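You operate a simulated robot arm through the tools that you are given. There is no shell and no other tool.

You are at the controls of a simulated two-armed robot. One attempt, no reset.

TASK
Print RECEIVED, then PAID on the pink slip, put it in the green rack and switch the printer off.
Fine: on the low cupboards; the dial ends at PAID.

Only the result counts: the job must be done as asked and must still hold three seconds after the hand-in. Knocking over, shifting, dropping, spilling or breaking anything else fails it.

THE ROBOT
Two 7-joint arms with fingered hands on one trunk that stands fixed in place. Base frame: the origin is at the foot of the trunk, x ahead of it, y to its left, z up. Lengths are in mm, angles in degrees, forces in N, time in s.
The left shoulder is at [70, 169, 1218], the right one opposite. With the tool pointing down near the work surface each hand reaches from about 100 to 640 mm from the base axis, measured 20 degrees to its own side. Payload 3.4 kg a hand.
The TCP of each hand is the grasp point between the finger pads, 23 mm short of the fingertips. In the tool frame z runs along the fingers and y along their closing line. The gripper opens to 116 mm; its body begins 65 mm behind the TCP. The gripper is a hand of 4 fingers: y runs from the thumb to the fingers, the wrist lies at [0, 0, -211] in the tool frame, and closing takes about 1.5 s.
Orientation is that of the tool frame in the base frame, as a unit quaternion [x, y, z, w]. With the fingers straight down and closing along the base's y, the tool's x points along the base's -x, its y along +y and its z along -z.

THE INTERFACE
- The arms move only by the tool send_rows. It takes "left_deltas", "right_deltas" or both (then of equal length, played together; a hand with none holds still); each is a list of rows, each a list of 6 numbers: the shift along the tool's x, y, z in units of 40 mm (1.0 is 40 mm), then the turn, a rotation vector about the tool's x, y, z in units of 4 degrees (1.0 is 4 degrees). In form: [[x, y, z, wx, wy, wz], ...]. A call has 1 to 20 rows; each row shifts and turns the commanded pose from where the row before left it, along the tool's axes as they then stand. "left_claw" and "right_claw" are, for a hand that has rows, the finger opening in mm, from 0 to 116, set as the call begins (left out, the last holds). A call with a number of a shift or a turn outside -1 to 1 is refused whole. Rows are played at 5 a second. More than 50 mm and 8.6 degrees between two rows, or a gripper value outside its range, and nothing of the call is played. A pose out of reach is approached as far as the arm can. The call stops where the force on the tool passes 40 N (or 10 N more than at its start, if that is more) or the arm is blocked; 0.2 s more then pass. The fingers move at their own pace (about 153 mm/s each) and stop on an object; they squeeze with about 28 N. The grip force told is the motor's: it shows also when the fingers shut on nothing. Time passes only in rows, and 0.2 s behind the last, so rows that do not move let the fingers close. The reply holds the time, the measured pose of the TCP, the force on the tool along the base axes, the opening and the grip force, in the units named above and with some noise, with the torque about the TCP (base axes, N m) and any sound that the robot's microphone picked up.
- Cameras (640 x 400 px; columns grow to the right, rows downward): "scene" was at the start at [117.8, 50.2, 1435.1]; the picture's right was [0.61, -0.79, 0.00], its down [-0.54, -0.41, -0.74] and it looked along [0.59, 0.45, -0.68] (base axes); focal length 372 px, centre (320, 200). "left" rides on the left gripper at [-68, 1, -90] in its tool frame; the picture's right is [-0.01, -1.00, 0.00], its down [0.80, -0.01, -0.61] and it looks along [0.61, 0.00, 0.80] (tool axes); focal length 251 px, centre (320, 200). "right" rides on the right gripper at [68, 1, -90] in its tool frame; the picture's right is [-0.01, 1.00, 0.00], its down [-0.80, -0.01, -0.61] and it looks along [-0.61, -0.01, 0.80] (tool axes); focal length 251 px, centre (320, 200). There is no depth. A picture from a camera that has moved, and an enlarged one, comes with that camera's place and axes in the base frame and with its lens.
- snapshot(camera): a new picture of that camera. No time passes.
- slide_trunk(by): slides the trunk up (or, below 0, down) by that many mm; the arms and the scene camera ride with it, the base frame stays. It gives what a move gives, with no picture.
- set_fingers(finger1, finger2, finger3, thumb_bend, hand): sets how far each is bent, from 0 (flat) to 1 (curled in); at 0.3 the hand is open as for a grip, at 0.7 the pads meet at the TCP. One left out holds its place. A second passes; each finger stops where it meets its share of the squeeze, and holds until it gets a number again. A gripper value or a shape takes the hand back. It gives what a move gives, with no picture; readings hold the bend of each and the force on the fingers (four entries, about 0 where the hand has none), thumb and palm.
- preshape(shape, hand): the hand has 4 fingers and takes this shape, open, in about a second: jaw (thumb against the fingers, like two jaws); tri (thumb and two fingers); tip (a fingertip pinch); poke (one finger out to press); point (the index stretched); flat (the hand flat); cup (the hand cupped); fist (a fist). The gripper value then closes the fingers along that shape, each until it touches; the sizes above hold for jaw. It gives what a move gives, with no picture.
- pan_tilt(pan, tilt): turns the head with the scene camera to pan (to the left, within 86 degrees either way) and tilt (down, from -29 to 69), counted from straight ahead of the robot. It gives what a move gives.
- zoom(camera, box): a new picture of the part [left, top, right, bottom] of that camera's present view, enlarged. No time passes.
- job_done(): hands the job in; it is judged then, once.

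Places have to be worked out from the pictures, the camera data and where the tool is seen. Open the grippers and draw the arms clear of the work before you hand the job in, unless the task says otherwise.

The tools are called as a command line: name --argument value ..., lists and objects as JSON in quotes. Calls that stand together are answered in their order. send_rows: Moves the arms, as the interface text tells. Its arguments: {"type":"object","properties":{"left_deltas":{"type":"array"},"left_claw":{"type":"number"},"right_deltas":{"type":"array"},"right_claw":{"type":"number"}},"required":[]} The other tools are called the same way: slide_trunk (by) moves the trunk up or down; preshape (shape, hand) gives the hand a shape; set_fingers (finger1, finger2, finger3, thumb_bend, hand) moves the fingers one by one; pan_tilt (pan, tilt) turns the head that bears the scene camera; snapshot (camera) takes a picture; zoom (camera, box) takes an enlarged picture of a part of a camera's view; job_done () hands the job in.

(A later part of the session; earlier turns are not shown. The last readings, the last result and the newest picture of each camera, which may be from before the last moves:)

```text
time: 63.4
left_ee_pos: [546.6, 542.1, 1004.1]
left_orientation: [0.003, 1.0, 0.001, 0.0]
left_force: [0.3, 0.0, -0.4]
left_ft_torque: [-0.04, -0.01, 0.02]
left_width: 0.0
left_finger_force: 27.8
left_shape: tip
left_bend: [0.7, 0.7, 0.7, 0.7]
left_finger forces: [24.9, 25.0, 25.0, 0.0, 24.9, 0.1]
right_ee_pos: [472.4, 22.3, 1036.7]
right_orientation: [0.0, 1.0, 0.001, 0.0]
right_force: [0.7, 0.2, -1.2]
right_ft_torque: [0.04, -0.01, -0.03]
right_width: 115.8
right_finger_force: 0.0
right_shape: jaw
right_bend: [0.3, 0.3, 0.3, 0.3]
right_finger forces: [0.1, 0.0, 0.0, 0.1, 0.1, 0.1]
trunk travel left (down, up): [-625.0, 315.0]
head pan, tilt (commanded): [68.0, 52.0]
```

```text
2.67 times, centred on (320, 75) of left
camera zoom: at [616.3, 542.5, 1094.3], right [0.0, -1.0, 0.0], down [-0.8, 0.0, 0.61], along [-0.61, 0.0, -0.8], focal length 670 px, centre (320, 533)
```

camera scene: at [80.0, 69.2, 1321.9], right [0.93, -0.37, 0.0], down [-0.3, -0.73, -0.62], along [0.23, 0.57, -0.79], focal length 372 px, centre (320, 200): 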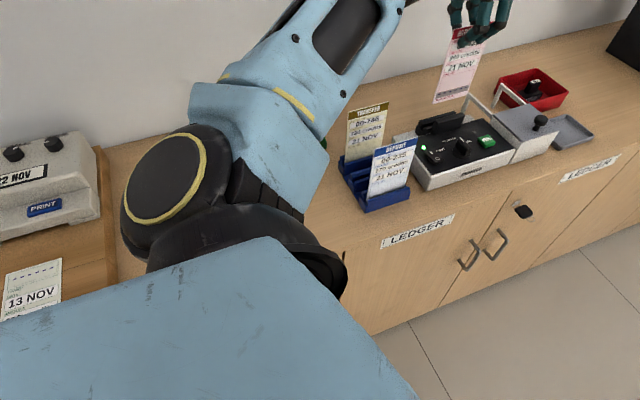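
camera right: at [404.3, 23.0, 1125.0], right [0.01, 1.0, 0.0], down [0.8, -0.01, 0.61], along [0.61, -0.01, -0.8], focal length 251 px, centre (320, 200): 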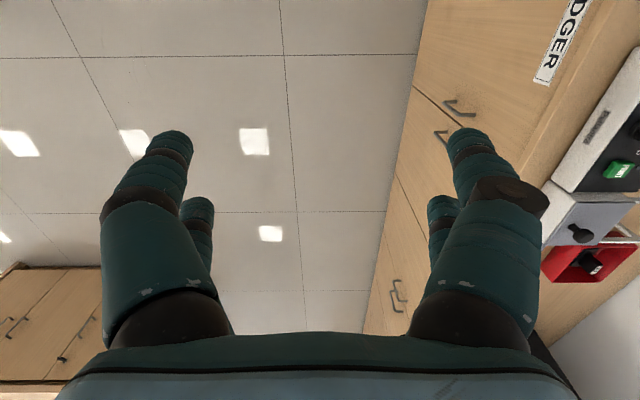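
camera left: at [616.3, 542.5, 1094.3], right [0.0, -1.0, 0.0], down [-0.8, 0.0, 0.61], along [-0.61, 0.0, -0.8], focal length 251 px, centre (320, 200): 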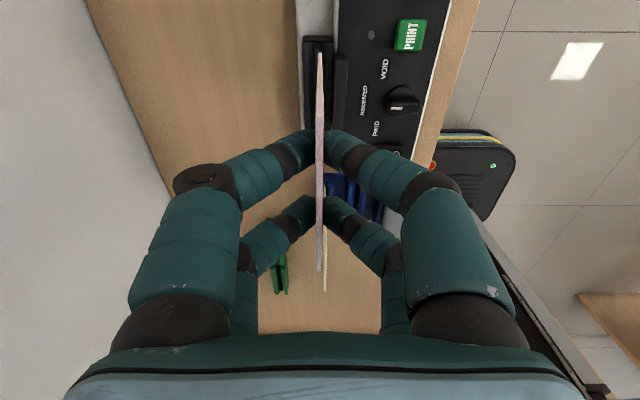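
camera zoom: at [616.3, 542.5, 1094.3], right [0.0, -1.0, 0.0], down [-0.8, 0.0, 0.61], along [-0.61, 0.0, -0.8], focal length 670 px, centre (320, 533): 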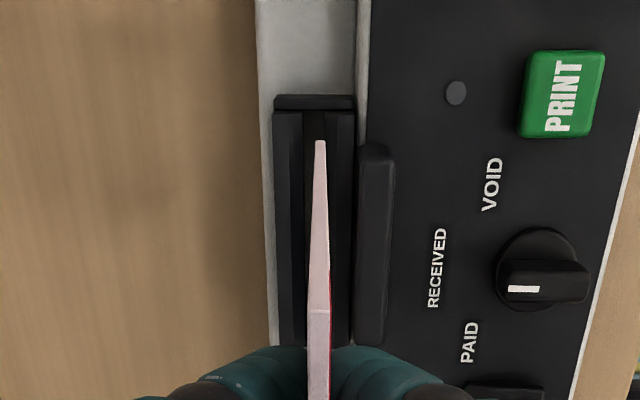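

The slip hangs right over the slot. I zoom closely to measure the remaining offset in x and y.

zoom --camera "left" --box '[295, 30, 355, 75]'

zoom --camera "scene" --box '[410, 20, 520, 170]'

```text
8.89 times, centred on (325, 52) of left
camera zoom: at [616.3, 542.5, 1094.3], right [0.0, -1.0, 0.0], down [-0.8, 0.0, 0.61], along [-0.61, 0.0, -0.8], focal length 2235 px, centre (276, 1511)
```

zoom: 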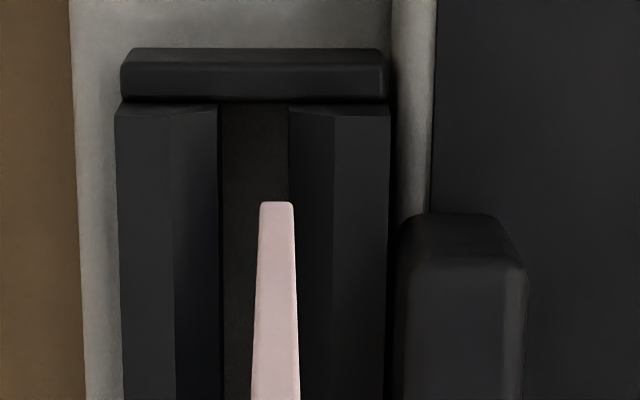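

```text
2.67 times, centred on (465, 95) of scene
camera zoom: at [80.0, 69.2, 1321.9], right [0.93, -0.37, 0.0], down [-0.3, -0.73, -0.62], along [0.23, 0.57, -0.79], focal length 991 px, centre (-67, 480)
```

zoom: 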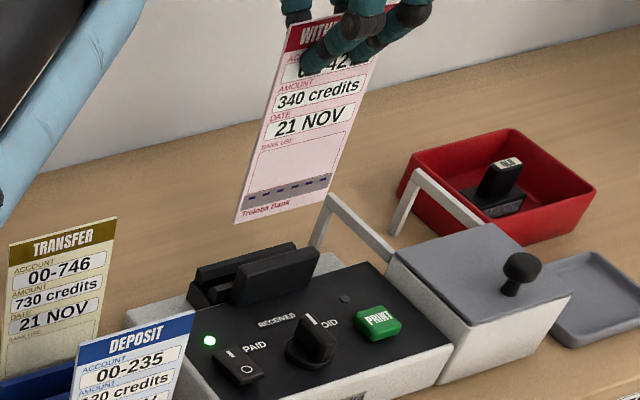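

The slip needs about +2 mm in x and +2.6 mm in y. I apply that and lower it to just above the slot bars.

send_rows --left_deltas '[[-0.05, 0.065, 0, 0, 0, 0], [0, 0, 0.3, 0, 0, 0], [0, 0, 0.3, 0, 0, 0], [0, 0, 0.3, 0, 0, 0], [0, 0, 0, 0, 0, 0], [0, 0, 0, 0, 0, 0]]'

zoom --camera "left" --box '[295, 30, 355, 75]'

zoom --camera "scene" --box '[410, 40, 520, 170]'

```text
time: 64.8
left_ee_pos: [549.3, 544.7, 968.5]
left_orientation: [0.003, 1.0, 0.001, 0.0]
left_force: [-0.8, 0.1, -0.1]
left_ft_torque: [-0.01, 0.0, -0.02]
left_width: 0.0
left_finger_force: 28.0
left_shape: tip
left_bend: [0.7, 0.7, 0.7, 0.7]
left_finger forces: [25.0, 24.9, 24.9, 0.1, 24.9, 0.0]
right_ee_pos: [472.8, 23.2, 1036.2]
right_orientation: [0.0, 1.0, 0.0, 0.0]
right_force: [0.5, -0.3, -0.2]
right_ft_torque: [0.0, 0.02, 0.02]
right_width: 116.0
right_finger_force: 0.0
right_shape: jaw
right_bend: [0.3, 0.3, 0.3, 0.3]
right_finger forces: [0.1, 0.1, 0.0, 0.1, 0.0, 0.0]
trunk travel left (down, up): [-625.0, 315.0]
head pan, tilt (commanded): [68.0, 52.0]
```

```text
8.89 times, centred on (325, 52) of left
camera zoom: at [619.0, 544.0, 1058.8], right [0.0, -1.0, 0.0], down [-0.8, 0.0, 0.61], along [-0.61, 0.0, -0.8], focal length 2235 px, centre (276, 1511)
```

zoom: 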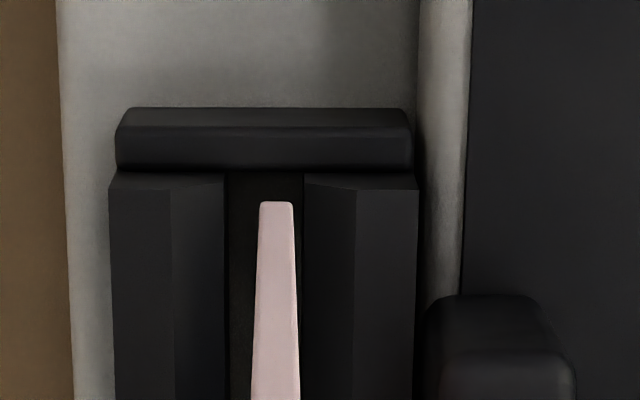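

```text
3.08 times, centred on (465, 105) of scene
camera zoom: at [80.0, 69.2, 1321.9], right [0.93, -0.37, 0.0], down [-0.3, -0.73, -0.62], along [0.23, 0.57, -0.79], focal length 1144 px, centre (-126, 492)
```

zoom: 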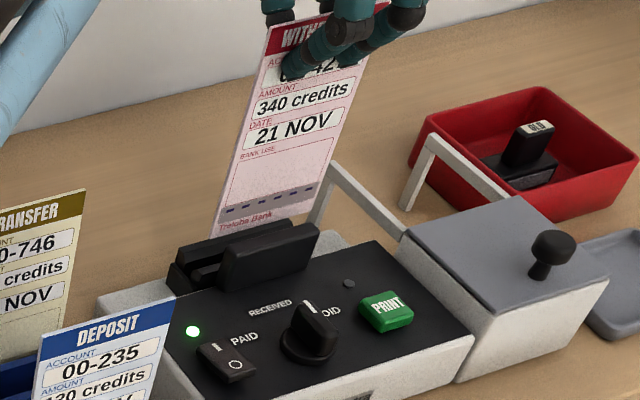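

Fine correction: −0.8 mm in x, +1.2 mm in y. Then I lower the slip slowly into the slot.

send_rows --left_deltas '[[0.02, 0.03, 0, 0, 0, 0], [0, 0, 0.1, 0, 0, 0], [0, 0, 0.1, 0, 0, 0], [0, 0, 0.1, 0, 0, 0], [0, 0, 0.1, 0, 0, 0], [0, 0, 0, 0, 0, 0]]'

zoom --camera "left" --box '[295, 30, 355, 75]'

zoom --camera "scene" --box '[410, 60, 520, 170]'

```text
time: 66.2
left_ee_pos: [548.5, 545.8, 952.2]
left_orientation: [0.002, 1.0, 0.002, 0.001]
left_force: [0.3, 0.2, -0.7]
left_ft_torque: [-0.02, -0.01, 0.01]
left_width: 0.0
left_finger_force: 27.9
left_shape: tip
left_bend: [0.7, 0.7, 0.7, 0.7]
left_finger forces: [24.9, 25.1, 25.1, 0.0, 25.0, 0.1]
right_ee_pos: [471.3, 21.8, 1037.5]
right_orientation: [0.0, 1.0, -0.001, 0.001]
right_force: [0.5, -0.3, 0.3]
right_ft_torque: [0.02, 0.04, -0.02]
right_width: 116.0
right_finger_force: 0.1
right_shape: jaw
right_bend: [0.3, 0.3, 0.3, 0.3]
right_finger forces: [0.0, 0.0, 0.1, 0.0, 0.0, 0.1]
trunk travel left (down, up): [-625.0, 315.0]
head pan, tilt (commanded): [68.0, 52.0]
```

```text
8.89 times, centred on (325, 52) of left
camera zoom: at [617.9, 545.9, 1043.0], right [0.0, -1.0, 0.0], down [-0.8, 0.0, 0.61], along [-0.61, 0.0, -0.8], focal length 2235 px, centre (276, 1511)
```

zoom: 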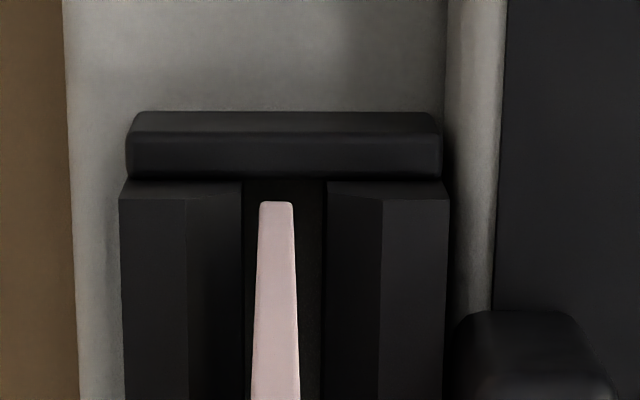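

```text
3.64 times, centred on (465, 115) of scene
camera zoom: at [79.9, 69.2, 1321.9], right [0.93, -0.37, 0.0], down [-0.3, -0.73, -0.62], along [0.23, 0.57, -0.79], focal length 1352 px, centre (-207, 509)
```

zoom: 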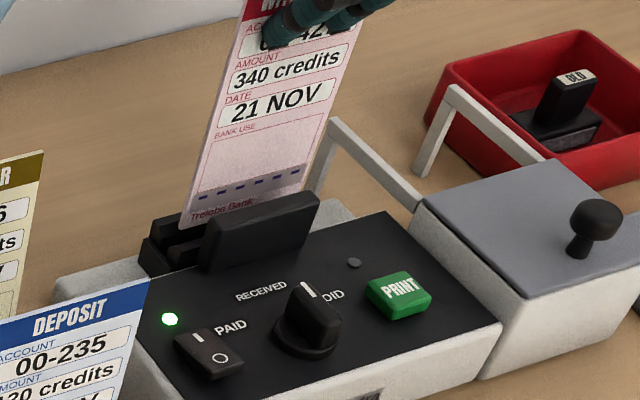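

The slip's foot is entering the funnel. I shift −0.6 mm in y and go on lowering.

send_rows --left_deltas '[[0, -0.015, 0.1, 0, 0, 0], [0, 0, 0.1, 0, 0, 0], [0, 0, 0.1, 0, 0, 0], [0, 0, 0, 0, 0, 0]]'

zoom --camera "left" --box '[295, 30, 355, 75]'

zoom --camera "scene" --box '[410, 60, 520, 170]'

```text
time: 67.2
left_ee_pos: [549.6, 544.8, 941.1]
left_orientation: [0.003, 1.0, 0.001, 0.0]
left_force: [0.3, 1.2, 0.2]
left_ft_torque: [-0.02, 0.01, 0.0]
left_width: 0.0
left_finger_force: 28.5
left_shape: tip
left_bend: [0.7, 0.7, 0.7, 0.7]
left_finger forces: [24.9, 25.0, 25.0, 0.0, 25.0, 0.1]
right_ee_pos: [473.4, 23.3, 1036.8]
right_orientation: [-0.001, 1.0, 0.0, 0.0]
right_force: [-0.5, 0.3, 0.9]
right_ft_torque: [0.0, -0.03, 0.01]
right_width: 115.7
right_finger_force: 0.1
right_shape: jaw
right_bend: [0.3, 0.3, 0.3, 0.3]
right_finger forces: [0.0, 0.1, 0.0, 0.0, 0.0, 0.0]
trunk travel left (down, up): [-625.0, 315.0]
head pan, tilt (commanded): [68.0, 52.0]
```

```text
8.89 times, centred on (325, 52) of left
camera zoom: at [618.0, 545.6, 1031.3], right [0.0, -1.0, 0.0], down [-0.79, 0.0, 0.61], along [-0.61, 0.0, -0.79], focal length 2235 px, centre (276, 1511)
```

zoom: 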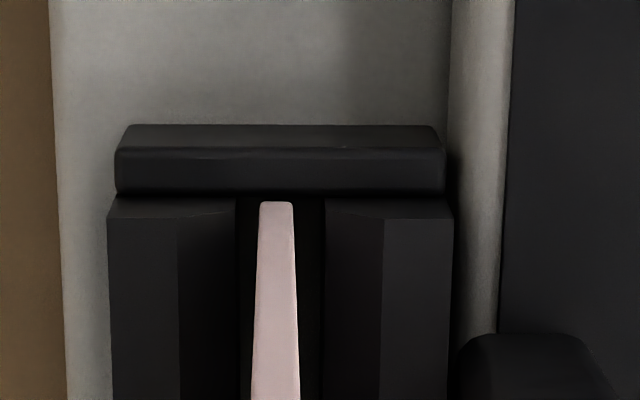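

```text
3.64 times, centred on (465, 115) of scene
camera zoom: at [79.9, 69.2, 1321.9], right [0.93, -0.37, 0.0], down [-0.3, -0.73, -0.62], along [0.23, 0.57, -0.79], focal length 1352 px, centre (-207, 509)
```

zoom: 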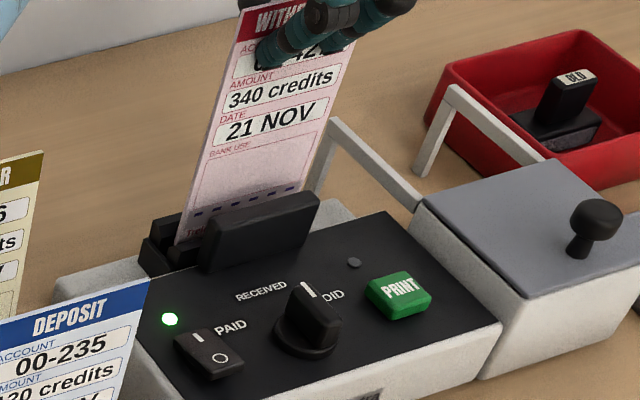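

The slip slides into the slot without contact forces. I continue down to the floor of the slot.

send_rows --left_deltas '[[0, 0, 0.08, 0, 0, 0], [0, 0, 0.08, 0, 0, 0], [0, 0, 0.08, 0, 0, 0], [0, 0, 0, 0, 0, 0]]'

zoom --camera "scene" --box '[410, 60, 520, 170]'

```text
time: 68.2
left_ee_pos: [544.2, 542.1, 936.6]
left_orientation: [0.003, 1.0, 0.003, 0.003]
left_force: [-6.1, 0.0, 24.0]
left_ft_torque: [0.08, -0.25, -0.03]
left_width: 0.0
left_finger_force: 28.2
left_shape: tip
left_bend: [0.7, 0.7, 0.7, 0.71]
left_finger forces: [32.3, 26.4, 26.5, 0.0, 31.7, 0.1]
right_ee_pos: [468.6, 19.3, 1038.2]
right_orientation: [0.0, 1.0, 0.002, 0.001]
right_force: [0.2, 0.1, -0.6]
right_ft_torque: [-0.05, 0.01, -0.03]
right_width: 116.0
right_finger_force: 0.1
right_shape: jaw
right_bend: [0.3, 0.3, 0.3, 0.3]
right_finger forces: [0.1, 0.0, 0.0, 0.0, 0.0, 0.1]
trunk travel left (down, up): [-625.0, 315.0]
head pan, tilt (commanded): [68.0, 52.0]
```

```text
3.64 times, centred on (465, 115) of scene
camera zoom: at [74.1, 65.3, 1322.7], right [0.93, -0.37, 0.0], down [-0.29, -0.73, -0.62], along [0.23, 0.57, -0.79], focal length 1352 px, centre (-207, 509)
```

zoom: 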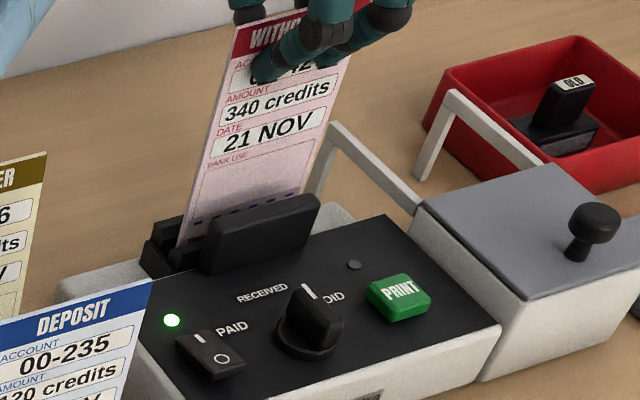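

The slip touched the slot floor (24 N, and the trunk swayed a bit). I ease the command upward until the load is nearly gone before releasing.

send_rows --left_deltas '[[0, 0, -0.08, 0, 0, 0], [0, 0, -0.06, 0, 0, 0], [0, 0, 0, 0, 0, 0], [0, 0, 0, 0, 0, 0]]'

zoom --camera "scene" --box '[410, 60, 520, 170]'

zoom --camera "left" --box '[270, 20, 380, 130]'

```text
time: 69.2
left_ee_pos: [547.5, 544.3, 936.7]
left_orientation: [0.003, 1.0, 0.0, 0.001]
left_force: [-2.4, 0.1, 8.5]
left_ft_torque: [0.03, -0.03, -0.01]
left_width: 0.3
left_finger_force: 27.7
left_shape: tip
left_bend: [0.7, 0.7, 0.7, 0.7]
left_finger forces: [29.6, 26.2, 26.2, 0.1, 29.4, 0.1]
right_ee_pos: [472.2, 21.0, 1037.8]
right_orientation: [0.0, 1.0, 0.001, 0.001]
right_force: [0.3, 1.1, -0.4]
right_ft_torque: [0.01, 0.03, -0.02]
right_width: 116.0
right_finger_force: 0.0
right_shape: jaw
right_bend: [0.3, 0.3, 0.3, 0.3]
right_finger forces: [0.0, 0.0, 0.1, 0.0, 0.0, 0.1]
trunk travel left (down, up): [-625.0, 315.0]
head pan, tilt (commanded): [68.0, 52.0]
```

```text
3.64 times, centred on (465, 115) of scene
camera zoom: at [78.1, 67.9, 1322.1], right [0.93, -0.37, 0.0], down [-0.29, -0.73, -0.62], along [0.23, 0.57, -0.79], focal length 1352 px, centre (-207, 509)
```

zoom: 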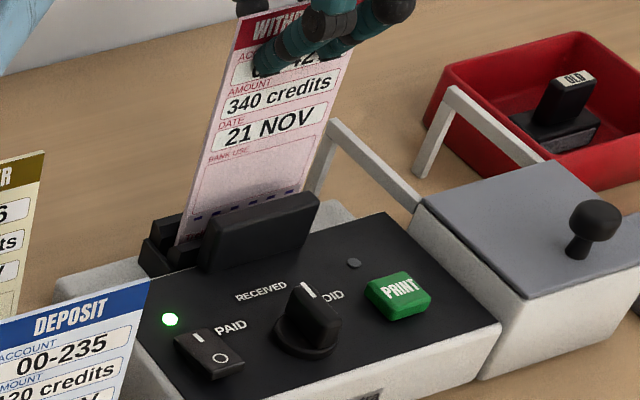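

```text
3.64 times, centred on (325, 75) of left
camera zoom: at [616.8, 544.6, 1028.5], right [0.0, -1.0, 0.0], down [-0.8, 0.0, 0.61], along [-0.61, 0.0, -0.8], focal length 914 px, centre (302, 654)
```

zoom: 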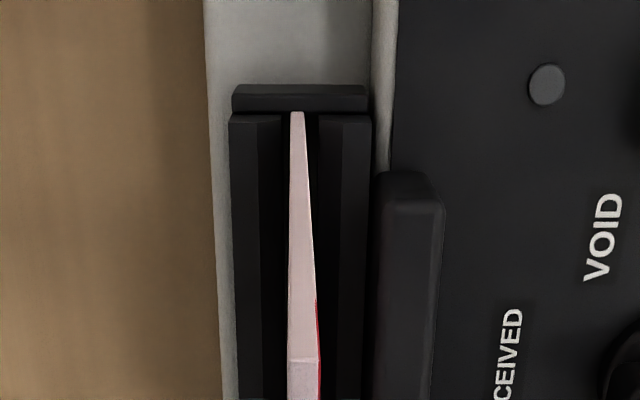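

Almost unloaded; I ease 2 mm more and then open the fingers to let the slip stand in the slot.

send_rows --left_deltas '[[0, 0, -0.06, 0, 0, 0], [0, 0, 0, 0, 0, 0]]'

send_rows --left_deltas '[[0, 0, 0, 0, 0, 0], [0, 0, 0, 0, 0, 0], [0, 0, 0, 0, 0, 0]]' --left_claw 30

zoom --camera "left" --box '[220, 0, 420, 250]'

zoom --camera "scene" --box '[410, 40, 520, 170]'

```text
time: 69.8
left_ee_pos: [549.6, 543.8, 940.3]
left_orientation: [0.003, 1.0, 0.001, 0.0]
left_force: [0.7, -0.1, -0.1]
left_ft_torque: [0.0, 0.02, -0.01]
left_width: 0.0
left_finger_force: 28.1
left_shape: tip
left_bend: [0.7, 0.7, 0.7, 0.7]
left_finger forces: [28.3, 25.8, 25.8, 0.0, 28.3, 0.0]
right_ee_pos: [473.5, 22.4, 1035.3]
right_orientation: [0.0, 1.0, 0.0, 0.0]
right_force: [-0.2, 1.1, -0.7]
right_ft_torque: [-0.01, 0.0, 0.03]
right_width: 115.8
right_finger_force: 0.1
right_shape: jaw
right_bend: [0.3, 0.3, 0.3, 0.3]
right_finger forces: [0.0, 0.0, 0.0, 0.0, 0.1, 0.1]
trunk travel left (down, up): [-625.0, 315.0]
head pan, tilt (commanded): [68.0, 52.0]
```

```text
time: 70.6
left_ee_pos: [549.0, 545.5, 938.7]
left_orientation: [0.003, 1.0, 0.001, 0.0]
left_force: [0.0, -0.9, -0.6]
left_ft_torque: [-0.02, -0.01, 0.01]
left_width: 29.8
left_finger_force: 0.1
left_shape: tip
left_bend: [0.73, 0.73, 0.73, 0.77]
left_finger forces: [0.0, 0.0, 0.1, 0.1, 0.1, 0.0]
right_ee_pos: [473.2, 22.2, 1037.0]
right_orientation: [0.001, 1.0, 0.001, 0.0]
right_force: [-0.2, -0.1, -0.1]
right_ft_torque: [0.02, 0.0, 0.02]
right_width: 115.9
right_finger_force: 0.0
right_shape: jaw
right_bend: [0.3, 0.3, 0.3, 0.3]
right_finger forces: [0.0, 0.0, 0.0, 0.0, 0.1, 0.0]
trunk travel left (down, up): [-625.0, 315.0]
head pan, tilt (commanded): [68.0, 52.0]
```

```text
1.60 times, centred on (320, 125) of left
camera zoom: at [618.1, 545.3, 1030.0], right [0.0, -1.0, 0.0], down [-0.8, 0.0, 0.61], along [-0.61, 0.0, -0.8], focal length 402 px, centre (320, 320)
```

zoom: 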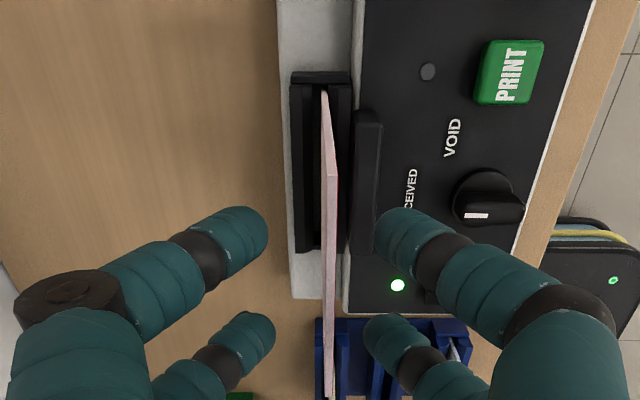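

```text
3.08 times, centred on (465, 105) of scene
camera zoom: at [79.9, 69.2, 1321.9], right [0.93, -0.37, 0.0], down [-0.3, -0.73, -0.62], along [0.23, 0.57, -0.79], focal length 1144 px, centre (-126, 492)
```

zoom: 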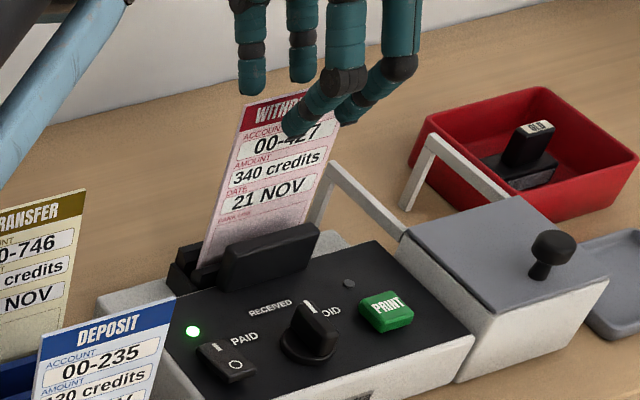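

The slip dropped to the real slot floor (its top is now at z≈926) and stands nearly upright. I raise the hand clear of it.

send_rows --left_deltas '[[0, 0, -0.3, 0, 0, 0], [0, 0, -0.4, 0, 0, 0], [0, 0, -0.5, 0, 0, 0], [0, -0.5, -0.1, 0, 0, 0], [0, -0.5, 0, 0, 0, 0], [0, 0, 0, 0, 0, 0]]'

snapshot --camera "left"

zoom --camera "scene" --box '[410, 40, 520, 170]'

```text
time: 72.0
left_ee_pos: [548.7, 505.8, 989.7]
left_orientation: [0.003, 1.0, 0.001, 0.0]
left_force: [-0.1, 0.4, -0.7]
left_ft_torque: [-0.03, -0.01, 0.01]
left_width: 29.7
left_finger_force: 0.0
left_shape: tip
left_bend: [0.73, 0.73, 0.73, 0.77]
left_finger forces: [0.0, 0.1, 0.0, 0.0, 0.0, 0.0]
right_ee_pos: [471.8, 23.2, 1036.4]
right_orientation: [-0.001, 1.0, 0.001, 0.0]
right_force: [0.3, 0.9, 0.2]
right_ft_torque: [-0.03, -0.02, 0.01]
right_width: 115.7
right_finger_force: 0.1
right_shape: jaw
right_bend: [0.3, 0.3, 0.3, 0.3]
right_finger forces: [0.0, 0.0, 0.0, 0.0, 0.1, 0.1]
trunk travel left (down, up): [-625.0, 315.0]
head pan, tilt (commanded): [68.0, 52.0]
```

```text
taken
camera left: at [618.4, 505.8, 1081.0], right [0.0, -1.0, 0.0], down [-0.8, 0.0, 0.61], along [-0.61, 0.0, -0.8], focal length 251 px, centre (320, 200)
```

left: 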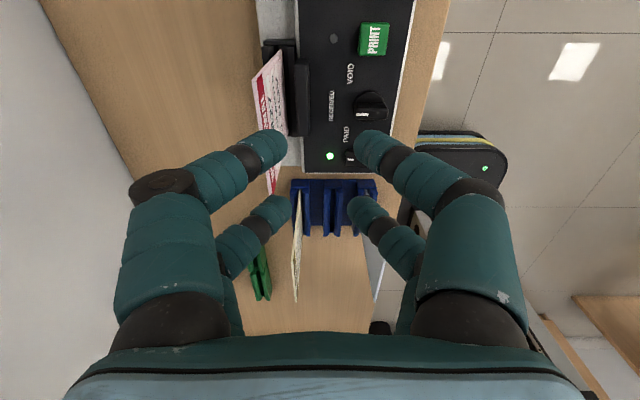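

```text
3.08 times, centred on (465, 105) of scene
camera zoom: at [80.1, 69.6, 1321.9], right [0.93, -0.37, 0.0], down [-0.3, -0.73, -0.62], along [0.23, 0.57, -0.79], focal length 1144 px, centre (-126, 492)
```

zoom: 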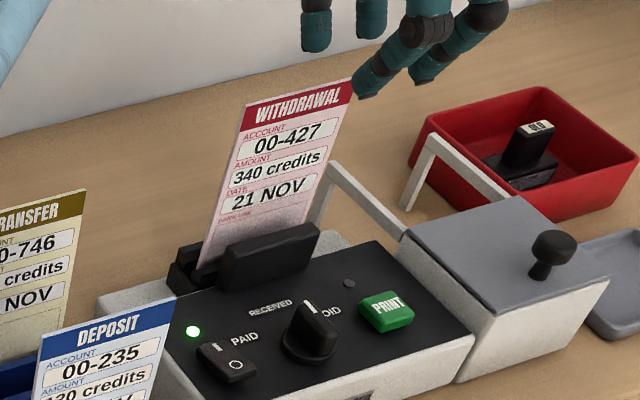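

The slip stands fine in the slot. I move toward the PRINT button and yaw the hand −45° with the fingers closed, at a safe height.

send_rows --left_deltas '[[-0.43, -0.46, 0, 0, 0, 0], [-0.43, -0.46, 0, 0, 0, 0], [0, 0, 0, 0, 0, 1], [0, 0, 0, 0, 0, 1], [0, 0, 0, 0, 0, 1], [0, 0, 0, 0, 0, 1], [0, 0, 0, 0, 0, 1], [0, 0, 0, 0, 0, 1], [0, 0, 0, 0, 0, 1], [0, 0, 0, 0, 0, 1], [0, 0, 0, 0, 0, 1], [0, 0, 0, 0, 0, 1], [0, 0, 0, 0, 0, 1], [0, 0, 0, 0, 0, 0]]' --left_claw 0

snapshot --camera "left"

```text
time: 75.0
left_ee_pos: [581.6, 467.9, 989.2]
left_orientation: [0.378, 0.926, 0.002, 0.0]
left_force: [-0.1, 0.2, 0.2]
left_ft_torque: [-0.04, 0.0, 0.01]
left_width: 0.0
left_finger_force: 28.3
left_shape: tip
left_bend: [0.63, 0.63, 0.63, 0.63]
left_finger forces: [0.0, 0.0, 0.0, 0.0, 0.0, 0.0]
right_ee_pos: [473.6, 22.4, 1036.2]
right_orientation: [0.0, 1.0, 0.0, 0.0]
right_force: [0.3, 0.1, 0.5]
right_ft_torque: [-0.01, 0.02, 0.0]
right_width: 116.1
right_finger_force: 0.1
right_shape: jaw
right_bend: [0.3, 0.3, 0.3, 0.3]
right_finger forces: [0.1, 0.0, 0.0, 0.0, 0.0, 0.0]
trunk travel left (down, up): [-625.0, 315.0]
head pan, tilt (commanded): [68.0, 52.0]
```

```text
taken
camera left: at [631.7, 420.7, 1080.8], right [-0.69, -0.72, 0.0], down [-0.57, 0.55, 0.61], along [-0.44, 0.42, -0.79], focal length 251 px, centre (320, 200)
```

left: 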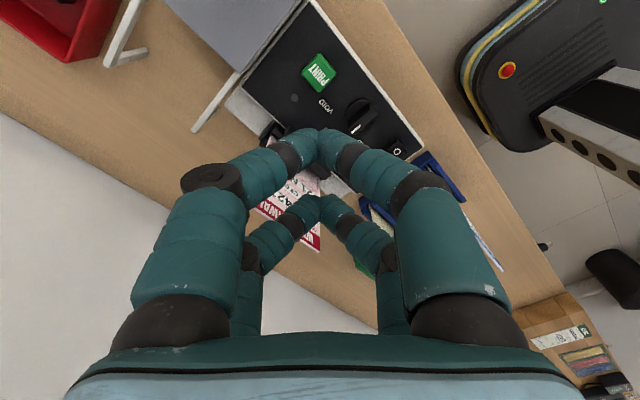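

I'm at (582,468) with yaw −45°, the nearer tip pair is right above PRINT at (595,456). I lower to just above the button.

send_rows --left_deltas '[[0, 0, 0.5, 0, 0, 0], [0, 0, 0.5, 0, 0, 0], [0, 0, 0.5, 0, 0, 0], [0, 0, 0.5, 0, 0, 0], [0, 0, 0.5, 0, 0, 0], [0, 0, 0.5, 0, 0, 0], [0, 0, 0.4, 0, 0, 0], [0, 0, 0, 0, 0, 0]]'

snapshot --camera "left"

zoom --camera "left" --box '[220, 60, 420, 210]'

zoom --camera "scene" --box '[410, 60, 540, 190]'

```text
time: 76.8
left_ee_pos: [564.3, 463.4, 859.5]
left_orientation: [0.377, 0.926, 0.001, 0.0]
left_force: [0.1, 0.3, 0.5]
left_ft_torque: [0.02, -0.02, -0.04]
left_width: 0.0
left_finger_force: 27.6
left_shape: tip
left_bend: [0.63, 0.63, 0.63, 0.63]
left_finger forces: [0.0, 0.0, 0.1, 0.0, 0.0, 0.0]
left hand out of reach, approached as far as the arm can: row 5, 6, 7
right_ee_pos: [471.9, 22.2, 1036.5]
right_orientation: [0.0, 1.0, -0.001, 0.0]
right_force: [0.5, 0.2, -1.7]
right_ft_torque: [0.04, -0.04, -0.03]
right_width: 115.7
right_finger_force: 0.0
right_shape: jaw
right_bend: [0.3, 0.3, 0.3, 0.3]
right_finger forces: [0.0, 0.0, 0.0, 0.1, 0.1, 0.0]
trunk travel left (down, up): [-625.0, 315.0]
head pan, tilt (commanded): [68.0, 52.0]
```

```text
taken
camera left: at [615.3, 415.7, 950.8], right [-0.69, -0.72, 0.0], down [-0.58, 0.55, 0.61], along [-0.44, 0.42, -0.8], focal length 251 px, centre (320, 200)
```

left: 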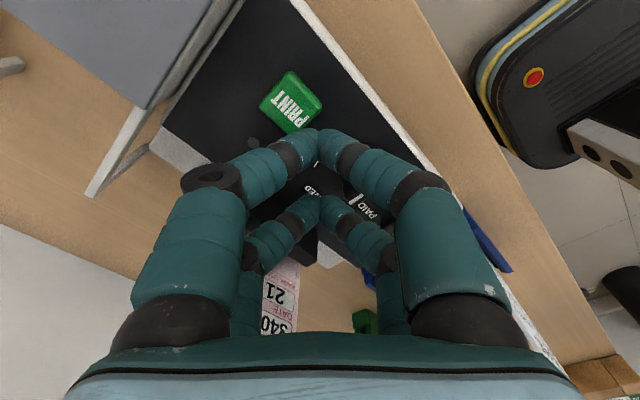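

```text
2.67 times, centred on (320, 135) of left
camera zoom: at [615.3, 415.7, 950.8], right [-0.69, -0.72, 0.0], down [-0.58, 0.55, 0.61], along [-0.44, 0.42, -0.8], focal length 670 px, centre (320, 373)
```

zoom: 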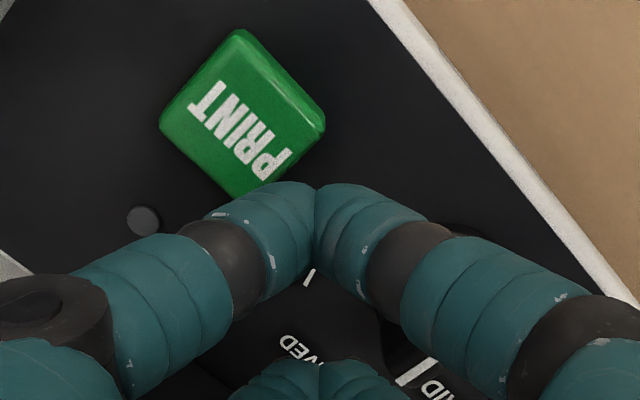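

```text
3.08 times, centred on (475, 125) of scene
camera zoom: at [79.9, 69.1, 1321.9], right [0.93, -0.37, 0.0], down [-0.3, -0.73, -0.62], along [0.23, 0.57, -0.79], focal length 1144 px, centre (-157, 431)
```

zoom: 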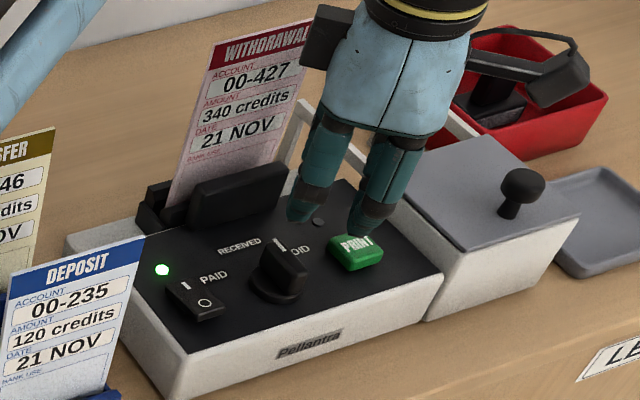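

Low down, the reach is shorter (pulled in to x=564). I raise slightly and tilt the hand ~10° outward to gain reach, keeping the pressing pair lowest.

send_rows --left_deltas '[[0, 0, -0.4, 0, 0, 0], [0, 0, 0, -0.8, 0.25, 0], [0, 0, 0, -0.8, 0.25, 0], [0, 0, 0, -0.8, 0.25, 0], [0, 0, 0, 0, 0, 0]]'

```text
time: 78.0
left_ee_pos: [566.4, 463.4, 877.5]
left_orientation: [0.376, 0.922, 0.089, 0.008]
left_force: [1.2, -0.5, 0.3]
left_ft_torque: [0.0, 0.05, 0.0]
left_width: 0.4
left_finger_force: 27.8
left_shape: tip
left_bend: [0.63, 0.63, 0.63, 0.63]
left_finger forces: [0.1, 0.0, 0.0, 0.0, 0.0, 0.0]
right_ee_pos: [472.3, 24.7, 1035.7]
right_orientation: [0.0, 1.0, 0.0, 0.0]
right_force: [1.2, -0.4, 0.1]
right_ft_torque: [0.0, 0.05, -0.01]
right_width: 115.9
right_finger_force: 0.1
right_shape: jaw
right_bend: [0.3, 0.3, 0.3, 0.3]
right_finger forces: [0.0, 0.0, 0.0, 0.1, 0.0, 0.1]
trunk travel left (down, up): [-625.0, 315.0]
head pan, tilt (commanded): [68.0, 52.0]
```

Tilt done. I shift over the button and lower to z≈850.

send_rows --left_deltas '[[-0.098, 0.059, 0.225, 0, 0, 0], [-0.098, 0.059, 0.225, 0, 0, 0], [-0.098, 0.059, 0.225, 0, 0, 0], [0, 0, 0, 0, 0, 0], [0, 0, 0, 0, 0, 0]]'

zoom --camera "left" --box '[220, 60, 420, 210]'

zoom --camera "scene" --box '[410, 60, 540, 190]'

```text
time: 79.2
left_ee_pos: [579.3, 465.0, 849.4]
left_orientation: [0.376, 0.922, 0.087, 0.007]
left_force: [-0.2, -0.6, 0.8]
left_ft_torque: [-0.03, 0.01, 0.0]
left_width: 0.1
left_finger_force: 28.1
left_shape: tip
left_bend: [0.63, 0.63, 0.63, 0.63]
left_finger forces: [0.0, 0.2, 0.1, 0.0, 0.0, 0.0]
right_ee_pos: [473.2, 22.2, 1037.1]
right_orientation: [0.0, 1.0, 0.001, 0.001]
right_force: [1.3, 0.3, 0.3]
right_ft_torque: [-0.02, -0.01, 0.0]
right_width: 116.1
right_finger_force: 0.1
right_shape: jaw
right_bend: [0.3, 0.3, 0.3, 0.3]
right_finger forces: [0.0, 0.1, 0.0, 0.0, 0.1, 0.0]
trunk travel left (down, up): [-625.0, 315.0]
head pan, tilt (commanded): [68.0, 52.0]
```

```text
2.67 times, centred on (320, 135) of left
camera zoom: at [623.3, 403.9, 936.0], right [-0.69, -0.71, -0.17], down [-0.62, 0.45, 0.64], along [-0.38, 0.54, -0.75], focal length 670 px, centre (320, 373)
```

zoom: 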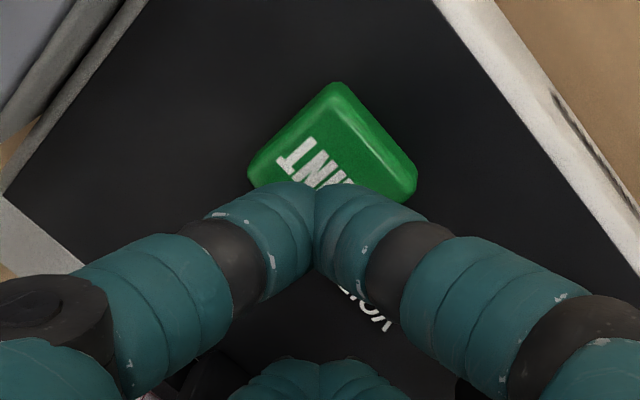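

```text
3.08 times, centred on (475, 125) of scene
camera zoom: at [79.9, 69.1, 1321.9], right [0.93, -0.37, 0.0], down [-0.3, -0.73, -0.62], along [0.23, 0.57, -0.79], focal length 1144 px, centre (-157, 431)
```

zoom: 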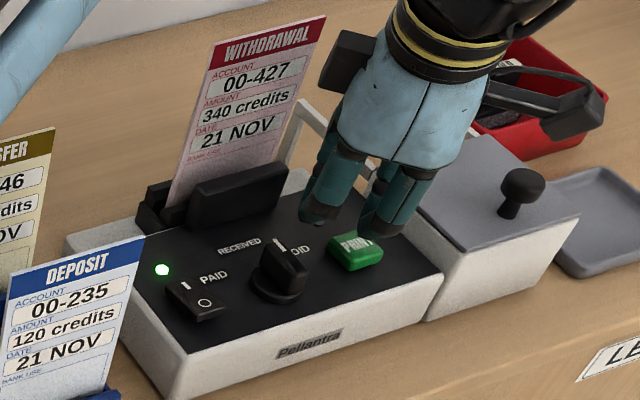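

The near tips are lined up with the button centre. I lower 10 mm and then press in small steps.

send_rows --left_deltas '[[-0.007, -0.021, 0.123, 0, 0, 0], [-0.007, -0.021, 0.123, 0, 0, 0], [0, 0, 0, 0, 0, 0]]'

zoom --camera "left" --box '[220, 60, 420, 210]'

zoom --camera "scene" --box '[440, 90, 520, 170]'

```text
time: 80.0
left_ee_pos: [578.8, 464.9, 842.5]
left_orientation: [0.376, 0.922, 0.09, 0.009]
left_force: [-0.3, -0.2, 0.3]
left_ft_torque: [-0.01, 0.02, 0.0]
left_width: 0.0
left_finger_force: 27.8
left_shape: tip
left_bend: [0.63, 0.63, 0.63, 0.63]
left_finger forces: [0.0, 0.0, 0.1, 0.0, 0.0, 0.1]
right_ee_pos: [472.3, 22.7, 1035.5]
right_orientation: [-0.001, 1.0, 0.0, -0.001]
right_force: [0.3, -0.5, -0.5]
right_ft_torque: [0.0, -0.01, 0.01]
right_width: 115.4
right_finger_force: 0.0
right_shape: jaw
right_bend: [0.3, 0.3, 0.3, 0.3]
right_finger forces: [0.0, 0.1, 0.1, 0.0, 0.1, 0.0]
trunk travel left (down, up): [-625.0, 315.0]
head pan, tilt (commanded): [68.0, 52.0]
```

```text
2.67 times, centred on (320, 135) of left
camera zoom: at [622.1, 403.6, 926.7], right [-0.69, -0.71, -0.17], down [-0.62, 0.45, 0.64], along [-0.37, 0.54, -0.75], focal length 670 px, centre (320, 373)
```

zoom: 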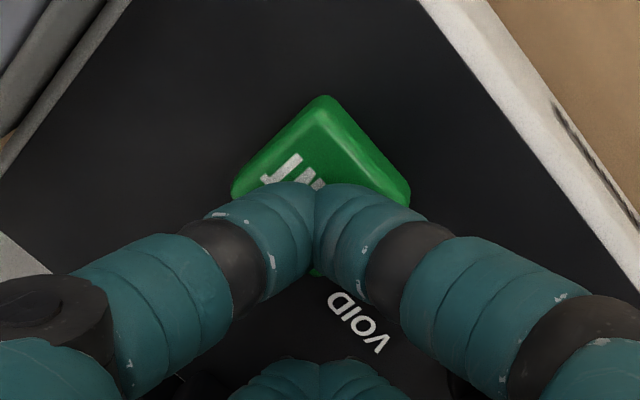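

```text
5.00 times, centred on (480, 130) of scene
camera zoom: at [79.9, 69.1, 1321.9], right [0.93, -0.37, 0.0], down [-0.3, -0.73, -0.62], along [0.23, 0.57, -0.79], focal length 1859 px, centre (-480, 550)
```

zoom: 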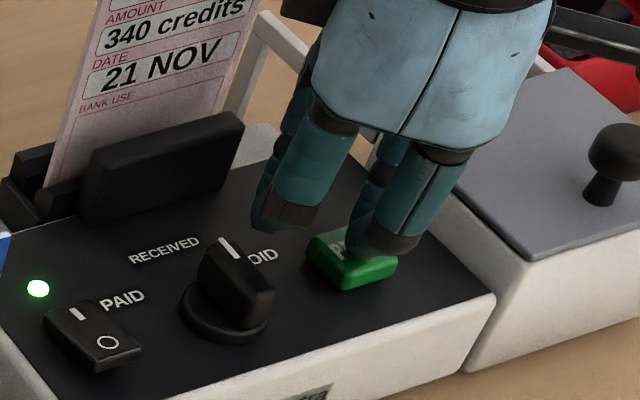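

No contact yet. I press in 2.5 mm steps.

send_rows --left_deltas '[[-0.003, -0.0105, 0.0615, 0, 0, 0], [-0.003, -0.0105, 0.0615, 0, 0, 0], [-0.003, -0.0105, 0.0615, 0, 0, 0], [0, 0, 0, 0, 0, 0]]'

zoom --camera "scene" --box '[440, 90, 520, 170]'

```text
time: 81.0
left_ee_pos: [578.4, 463.4, 835.8]
left_orientation: [0.376, 0.922, 0.089, 0.009]
left_force: [-0.3, 0.5, 0.6]
left_ft_torque: [-0.03, -0.05, 0.0]
left_width: 0.0
left_finger_force: 27.7
left_shape: tip
left_bend: [0.63, 0.63, 0.63, 0.63]
left_finger forces: [0.0, 0.0, 0.1, 0.0, 0.0, 0.1]
left hand out of reach, approached as far as the arm can: row 2
right_ee_pos: [472.9, 22.8, 1037.4]
right_orientation: [0.0, 1.0, -0.001, 0.0]
right_force: [0.1, 0.6, -0.4]
right_ft_torque: [0.01, -0.02, -0.01]
right_width: 116.2
right_finger_force: 0.0
right_shape: jaw
right_bend: [0.3, 0.3, 0.3, 0.3]
right_finger forces: [0.0, 0.0, 0.0, 0.0, 0.1, 0.0]
trunk travel left (down, up): [-625.0, 315.0]
head pan, tilt (commanded): [68.0, 52.0]
heard: click
```

```text
5.00 times, centred on (480, 130) of scene
camera zoom: at [79.8, 69.0, 1322.0], right [0.93, -0.37, 0.0], down [-0.3, -0.73, -0.62], along [0.23, 0.57, -0.79], focal length 1859 px, centre (-480, 550)
```

zoom: 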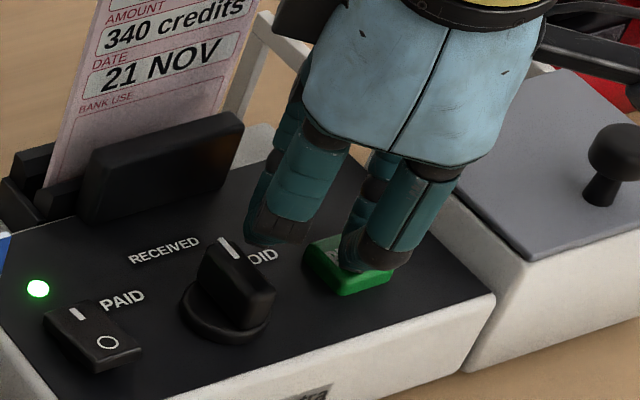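

I heard a click and there is an orange glow near the slot plate. I lift off the button and look at the lamp and slip.

send_rows --left_deltas '[[0.007, 0.021, -0.123, 0, 0, 0], [0.013, 0.042, -0.246, 0, 0, 0], [0.026, 0.084, -0.49, 0, 0, 0], [0, 0, 0, 0, 0, 0]]'

snapshot --camera "left"

zoom --camera "left" --box '[200, 40, 400, 190]'

zoom --camera "scene" --box '[420, 60, 520, 170]'

```text
time: 82.0
left_ee_pos: [577.2, 462.8, 869.5]
left_orientation: [0.376, 0.922, 0.089, 0.007]
left_force: [0.6, -0.5, 0.5]
left_ft_torque: [-0.01, 0.02, 0.02]
left_width: 0.0
left_finger_force: 28.4
left_shape: tip
left_bend: [0.63, 0.63, 0.63, 0.63]
left_finger forces: [0.1, 0.0, 0.0, 0.1, 0.0, 0.0]
right_ee_pos: [472.6, 22.8, 1036.4]
right_orientation: [0.0, 1.0, 0.0, 0.0]
right_force: [-1.0, 0.2, 1.1]
right_ft_torque: [0.02, 0.03, -0.02]
right_width: 115.7
right_finger_force: 0.1
right_shape: jaw
right_bend: [0.3, 0.3, 0.3, 0.3]
right_finger forces: [0.1, 0.0, 0.0, 0.0, 0.1, 0.1]
trunk travel left (down, up): [-625.0, 315.0]
head pan, tilt (commanded): [68.0, 52.0]
```

```text
taken
camera left: at [620.7, 401.6, 955.4], right [-0.69, -0.71, -0.17], down [-0.62, 0.45, 0.64], along [-0.38, 0.54, -0.75], focal length 251 px, centre (320, 200)
```

left: 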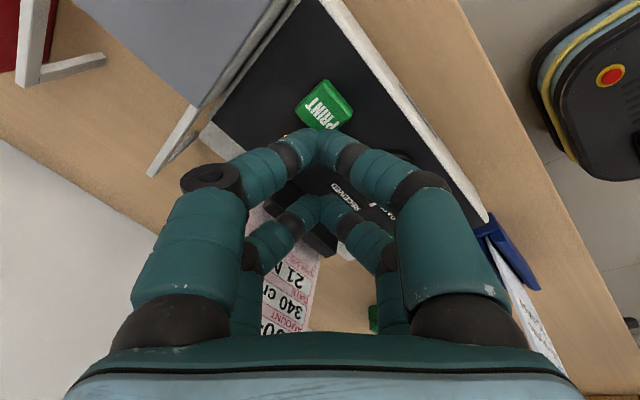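

```text
2.67 times, centred on (300, 115) of left
camera zoom: at [620.7, 401.6, 955.4], right [-0.69, -0.71, -0.17], down [-0.62, 0.45, 0.64], along [-0.38, 0.54, -0.75], focal length 670 px, centre (373, 427)
```

zoom: 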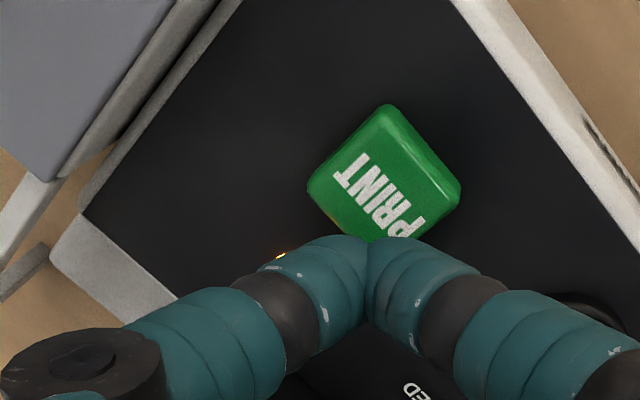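

```text
3.64 times, centred on (470, 115) of scene
camera zoom: at [80.3, 69.4, 1321.9], right [0.93, -0.37, 0.0], down [-0.3, -0.73, -0.62], along [0.23, 0.57, -0.79], focal length 1352 px, centre (-226, 509)
```

zoom: 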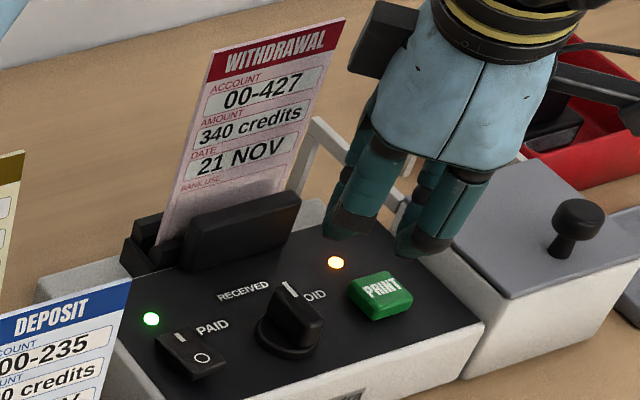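

The amber lamp is lit — probably printing. I wait a couple of seconds and check again.

send_rows --left_deltas '[[0, 0, -0.3, 0, 0, 0], [0, 0, 0, 0, 0, 0], [0, 0, 0, 0, 0, 0], [0, 0, 0, 0, 0, 0], [0, 0, 0, 0, 0, 0], [0, 0, 0, 0, 0, 0], [0, 0, 0, 0, 0, 0], [0, 0, 0, 0, 0, 0]]'

zoom --camera "scene" --box '[420, 60, 520, 170]'

```text
time: 83.8
left_ee_pos: [575.3, 460.5, 882.6]
left_orientation: [0.375, 0.923, 0.087, 0.008]
left_force: [0.5, -0.2, -0.8]
left_ft_torque: [0.02, 0.03, 0.01]
left_width: 0.0
left_finger_force: 28.0
left_shape: tip
left_bend: [0.63, 0.63, 0.63, 0.63]
left_finger forces: [0.0, 0.0, 0.0, 0.0, 0.1, 0.1]
right_ee_pos: [472.5, 23.3, 1036.0]
right_orientation: [0.0, 1.0, 0.0, 0.001]
right_force: [0.4, 0.3, -0.7]
right_ft_torque: [-0.01, 0.01, 0.01]
right_width: 116.0
right_finger_force: 0.1
right_shape: jaw
right_bend: [0.3, 0.3, 0.3, 0.3]
right_finger forces: [0.0, 0.0, 0.1, 0.0, 0.0, 0.0]
trunk travel left (down, up): [-625.0, 315.0]
head pan, tilt (commanded): [68.0, 52.0]
```

```text
3.64 times, centred on (470, 115) of scene
camera zoom: at [79.9, 69.2, 1321.9], right [0.93, -0.37, 0.0], down [-0.3, -0.73, -0.62], along [0.23, 0.57, -0.79], focal length 1352 px, centre (-226, 509)
```

zoom: 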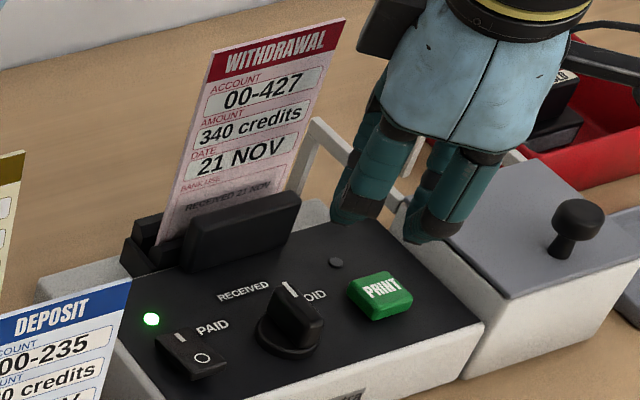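

"RECEIVED 21 NOV" is printed on the slip and the amber lamp is off. Now the dial to PAID: I move above the dial, open the fingers and yaw to −90° to match the bar.

send_rows --left_deltas '[[0.307, -0.443, -0.288, 0, 0, 0], [0.307, -0.443, -0.288, 0, 0, 0], [0, 0, 0, 0, 0, 1], [0, 0, 0, 0, 0, 1], [0, 0, 0, 0, 0, 1], [0, 0, 0, 0, 0, 1], [0, 0, 0, 0, 0, 1], [0, 0, 0, 0, 0, 1], [0, 0, 0, 0, 0, 1], [0, 0, 0, 0, 0, 1], [0, 0, 0, 0, 0, 1], [0, 0, 0, 0, 0, 1], [0, 0, 0, 0, 0, 1], [0, 0, 0, 0, 0, 0.5], [0, 0, 0, 0, 0, 0]]' --left_claw 44

snapshot --camera "left"

zoom --camera "left" --box '[220, 60, 420, 210]'

```text
time: 87.0
left_ee_pos: [531.1, 450.2, 899.9]
left_orientation: [0.706, 0.703, 0.084, -0.028]
left_force: [0.1, 0.6, -0.6]
left_ft_torque: [-0.02, -0.01, 0.0]
left_width: 43.5
left_finger_force: 0.0
left_shape: tip
left_bend: [0.73, 0.73, 0.73, 0.77]
left_finger forces: [0.1, 0.0, 0.0, 0.0, 0.1, 0.1]
right_ee_pos: [472.5, 22.1, 1035.7]
right_orientation: [0.001, 1.0, -0.001, 0.0]
right_force: [0.3, 0.1, -0.2]
right_ft_torque: [0.04, 0.0, -0.03]
right_width: 115.7
right_finger_force: 0.0
right_shape: jaw
right_bend: [0.3, 0.3, 0.3, 0.3]
right_finger forces: [0.0, 0.0, 0.0, 0.0, 0.0, 0.0]
trunk travel left (down, up): [-625.0, 315.0]
head pan, tilt (commanded): [68.0, 52.0]
```

```text
taken
camera left: at [526.3, 368.6, 977.9], right [-1.0, 0.0, -0.08], down [-0.06, 0.69, 0.72], along [0.06, 0.72, -0.69], focal length 251 px, centre (320, 200)
```

left: 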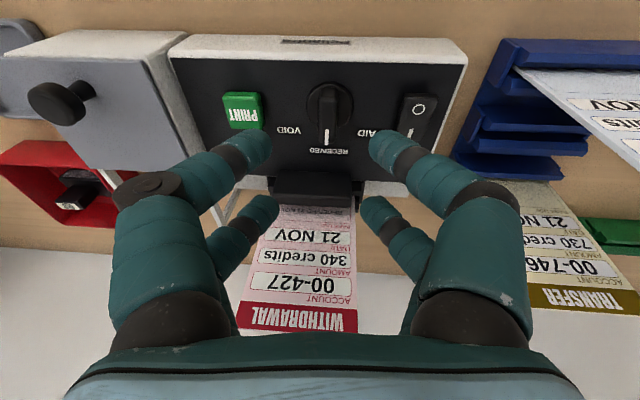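

```text
2.67 times, centred on (320, 135) of left
camera zoom: at [526.3, 368.6, 977.9], right [-1.0, 0.0, -0.08], down [-0.06, 0.69, 0.72], along [0.06, 0.72, -0.69], focal length 670 px, centre (320, 373)
```

zoom: 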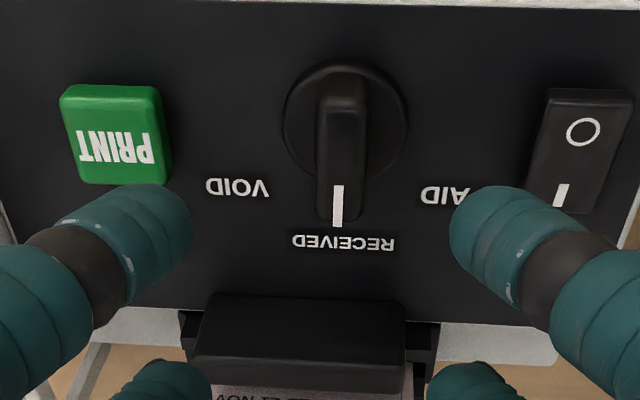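

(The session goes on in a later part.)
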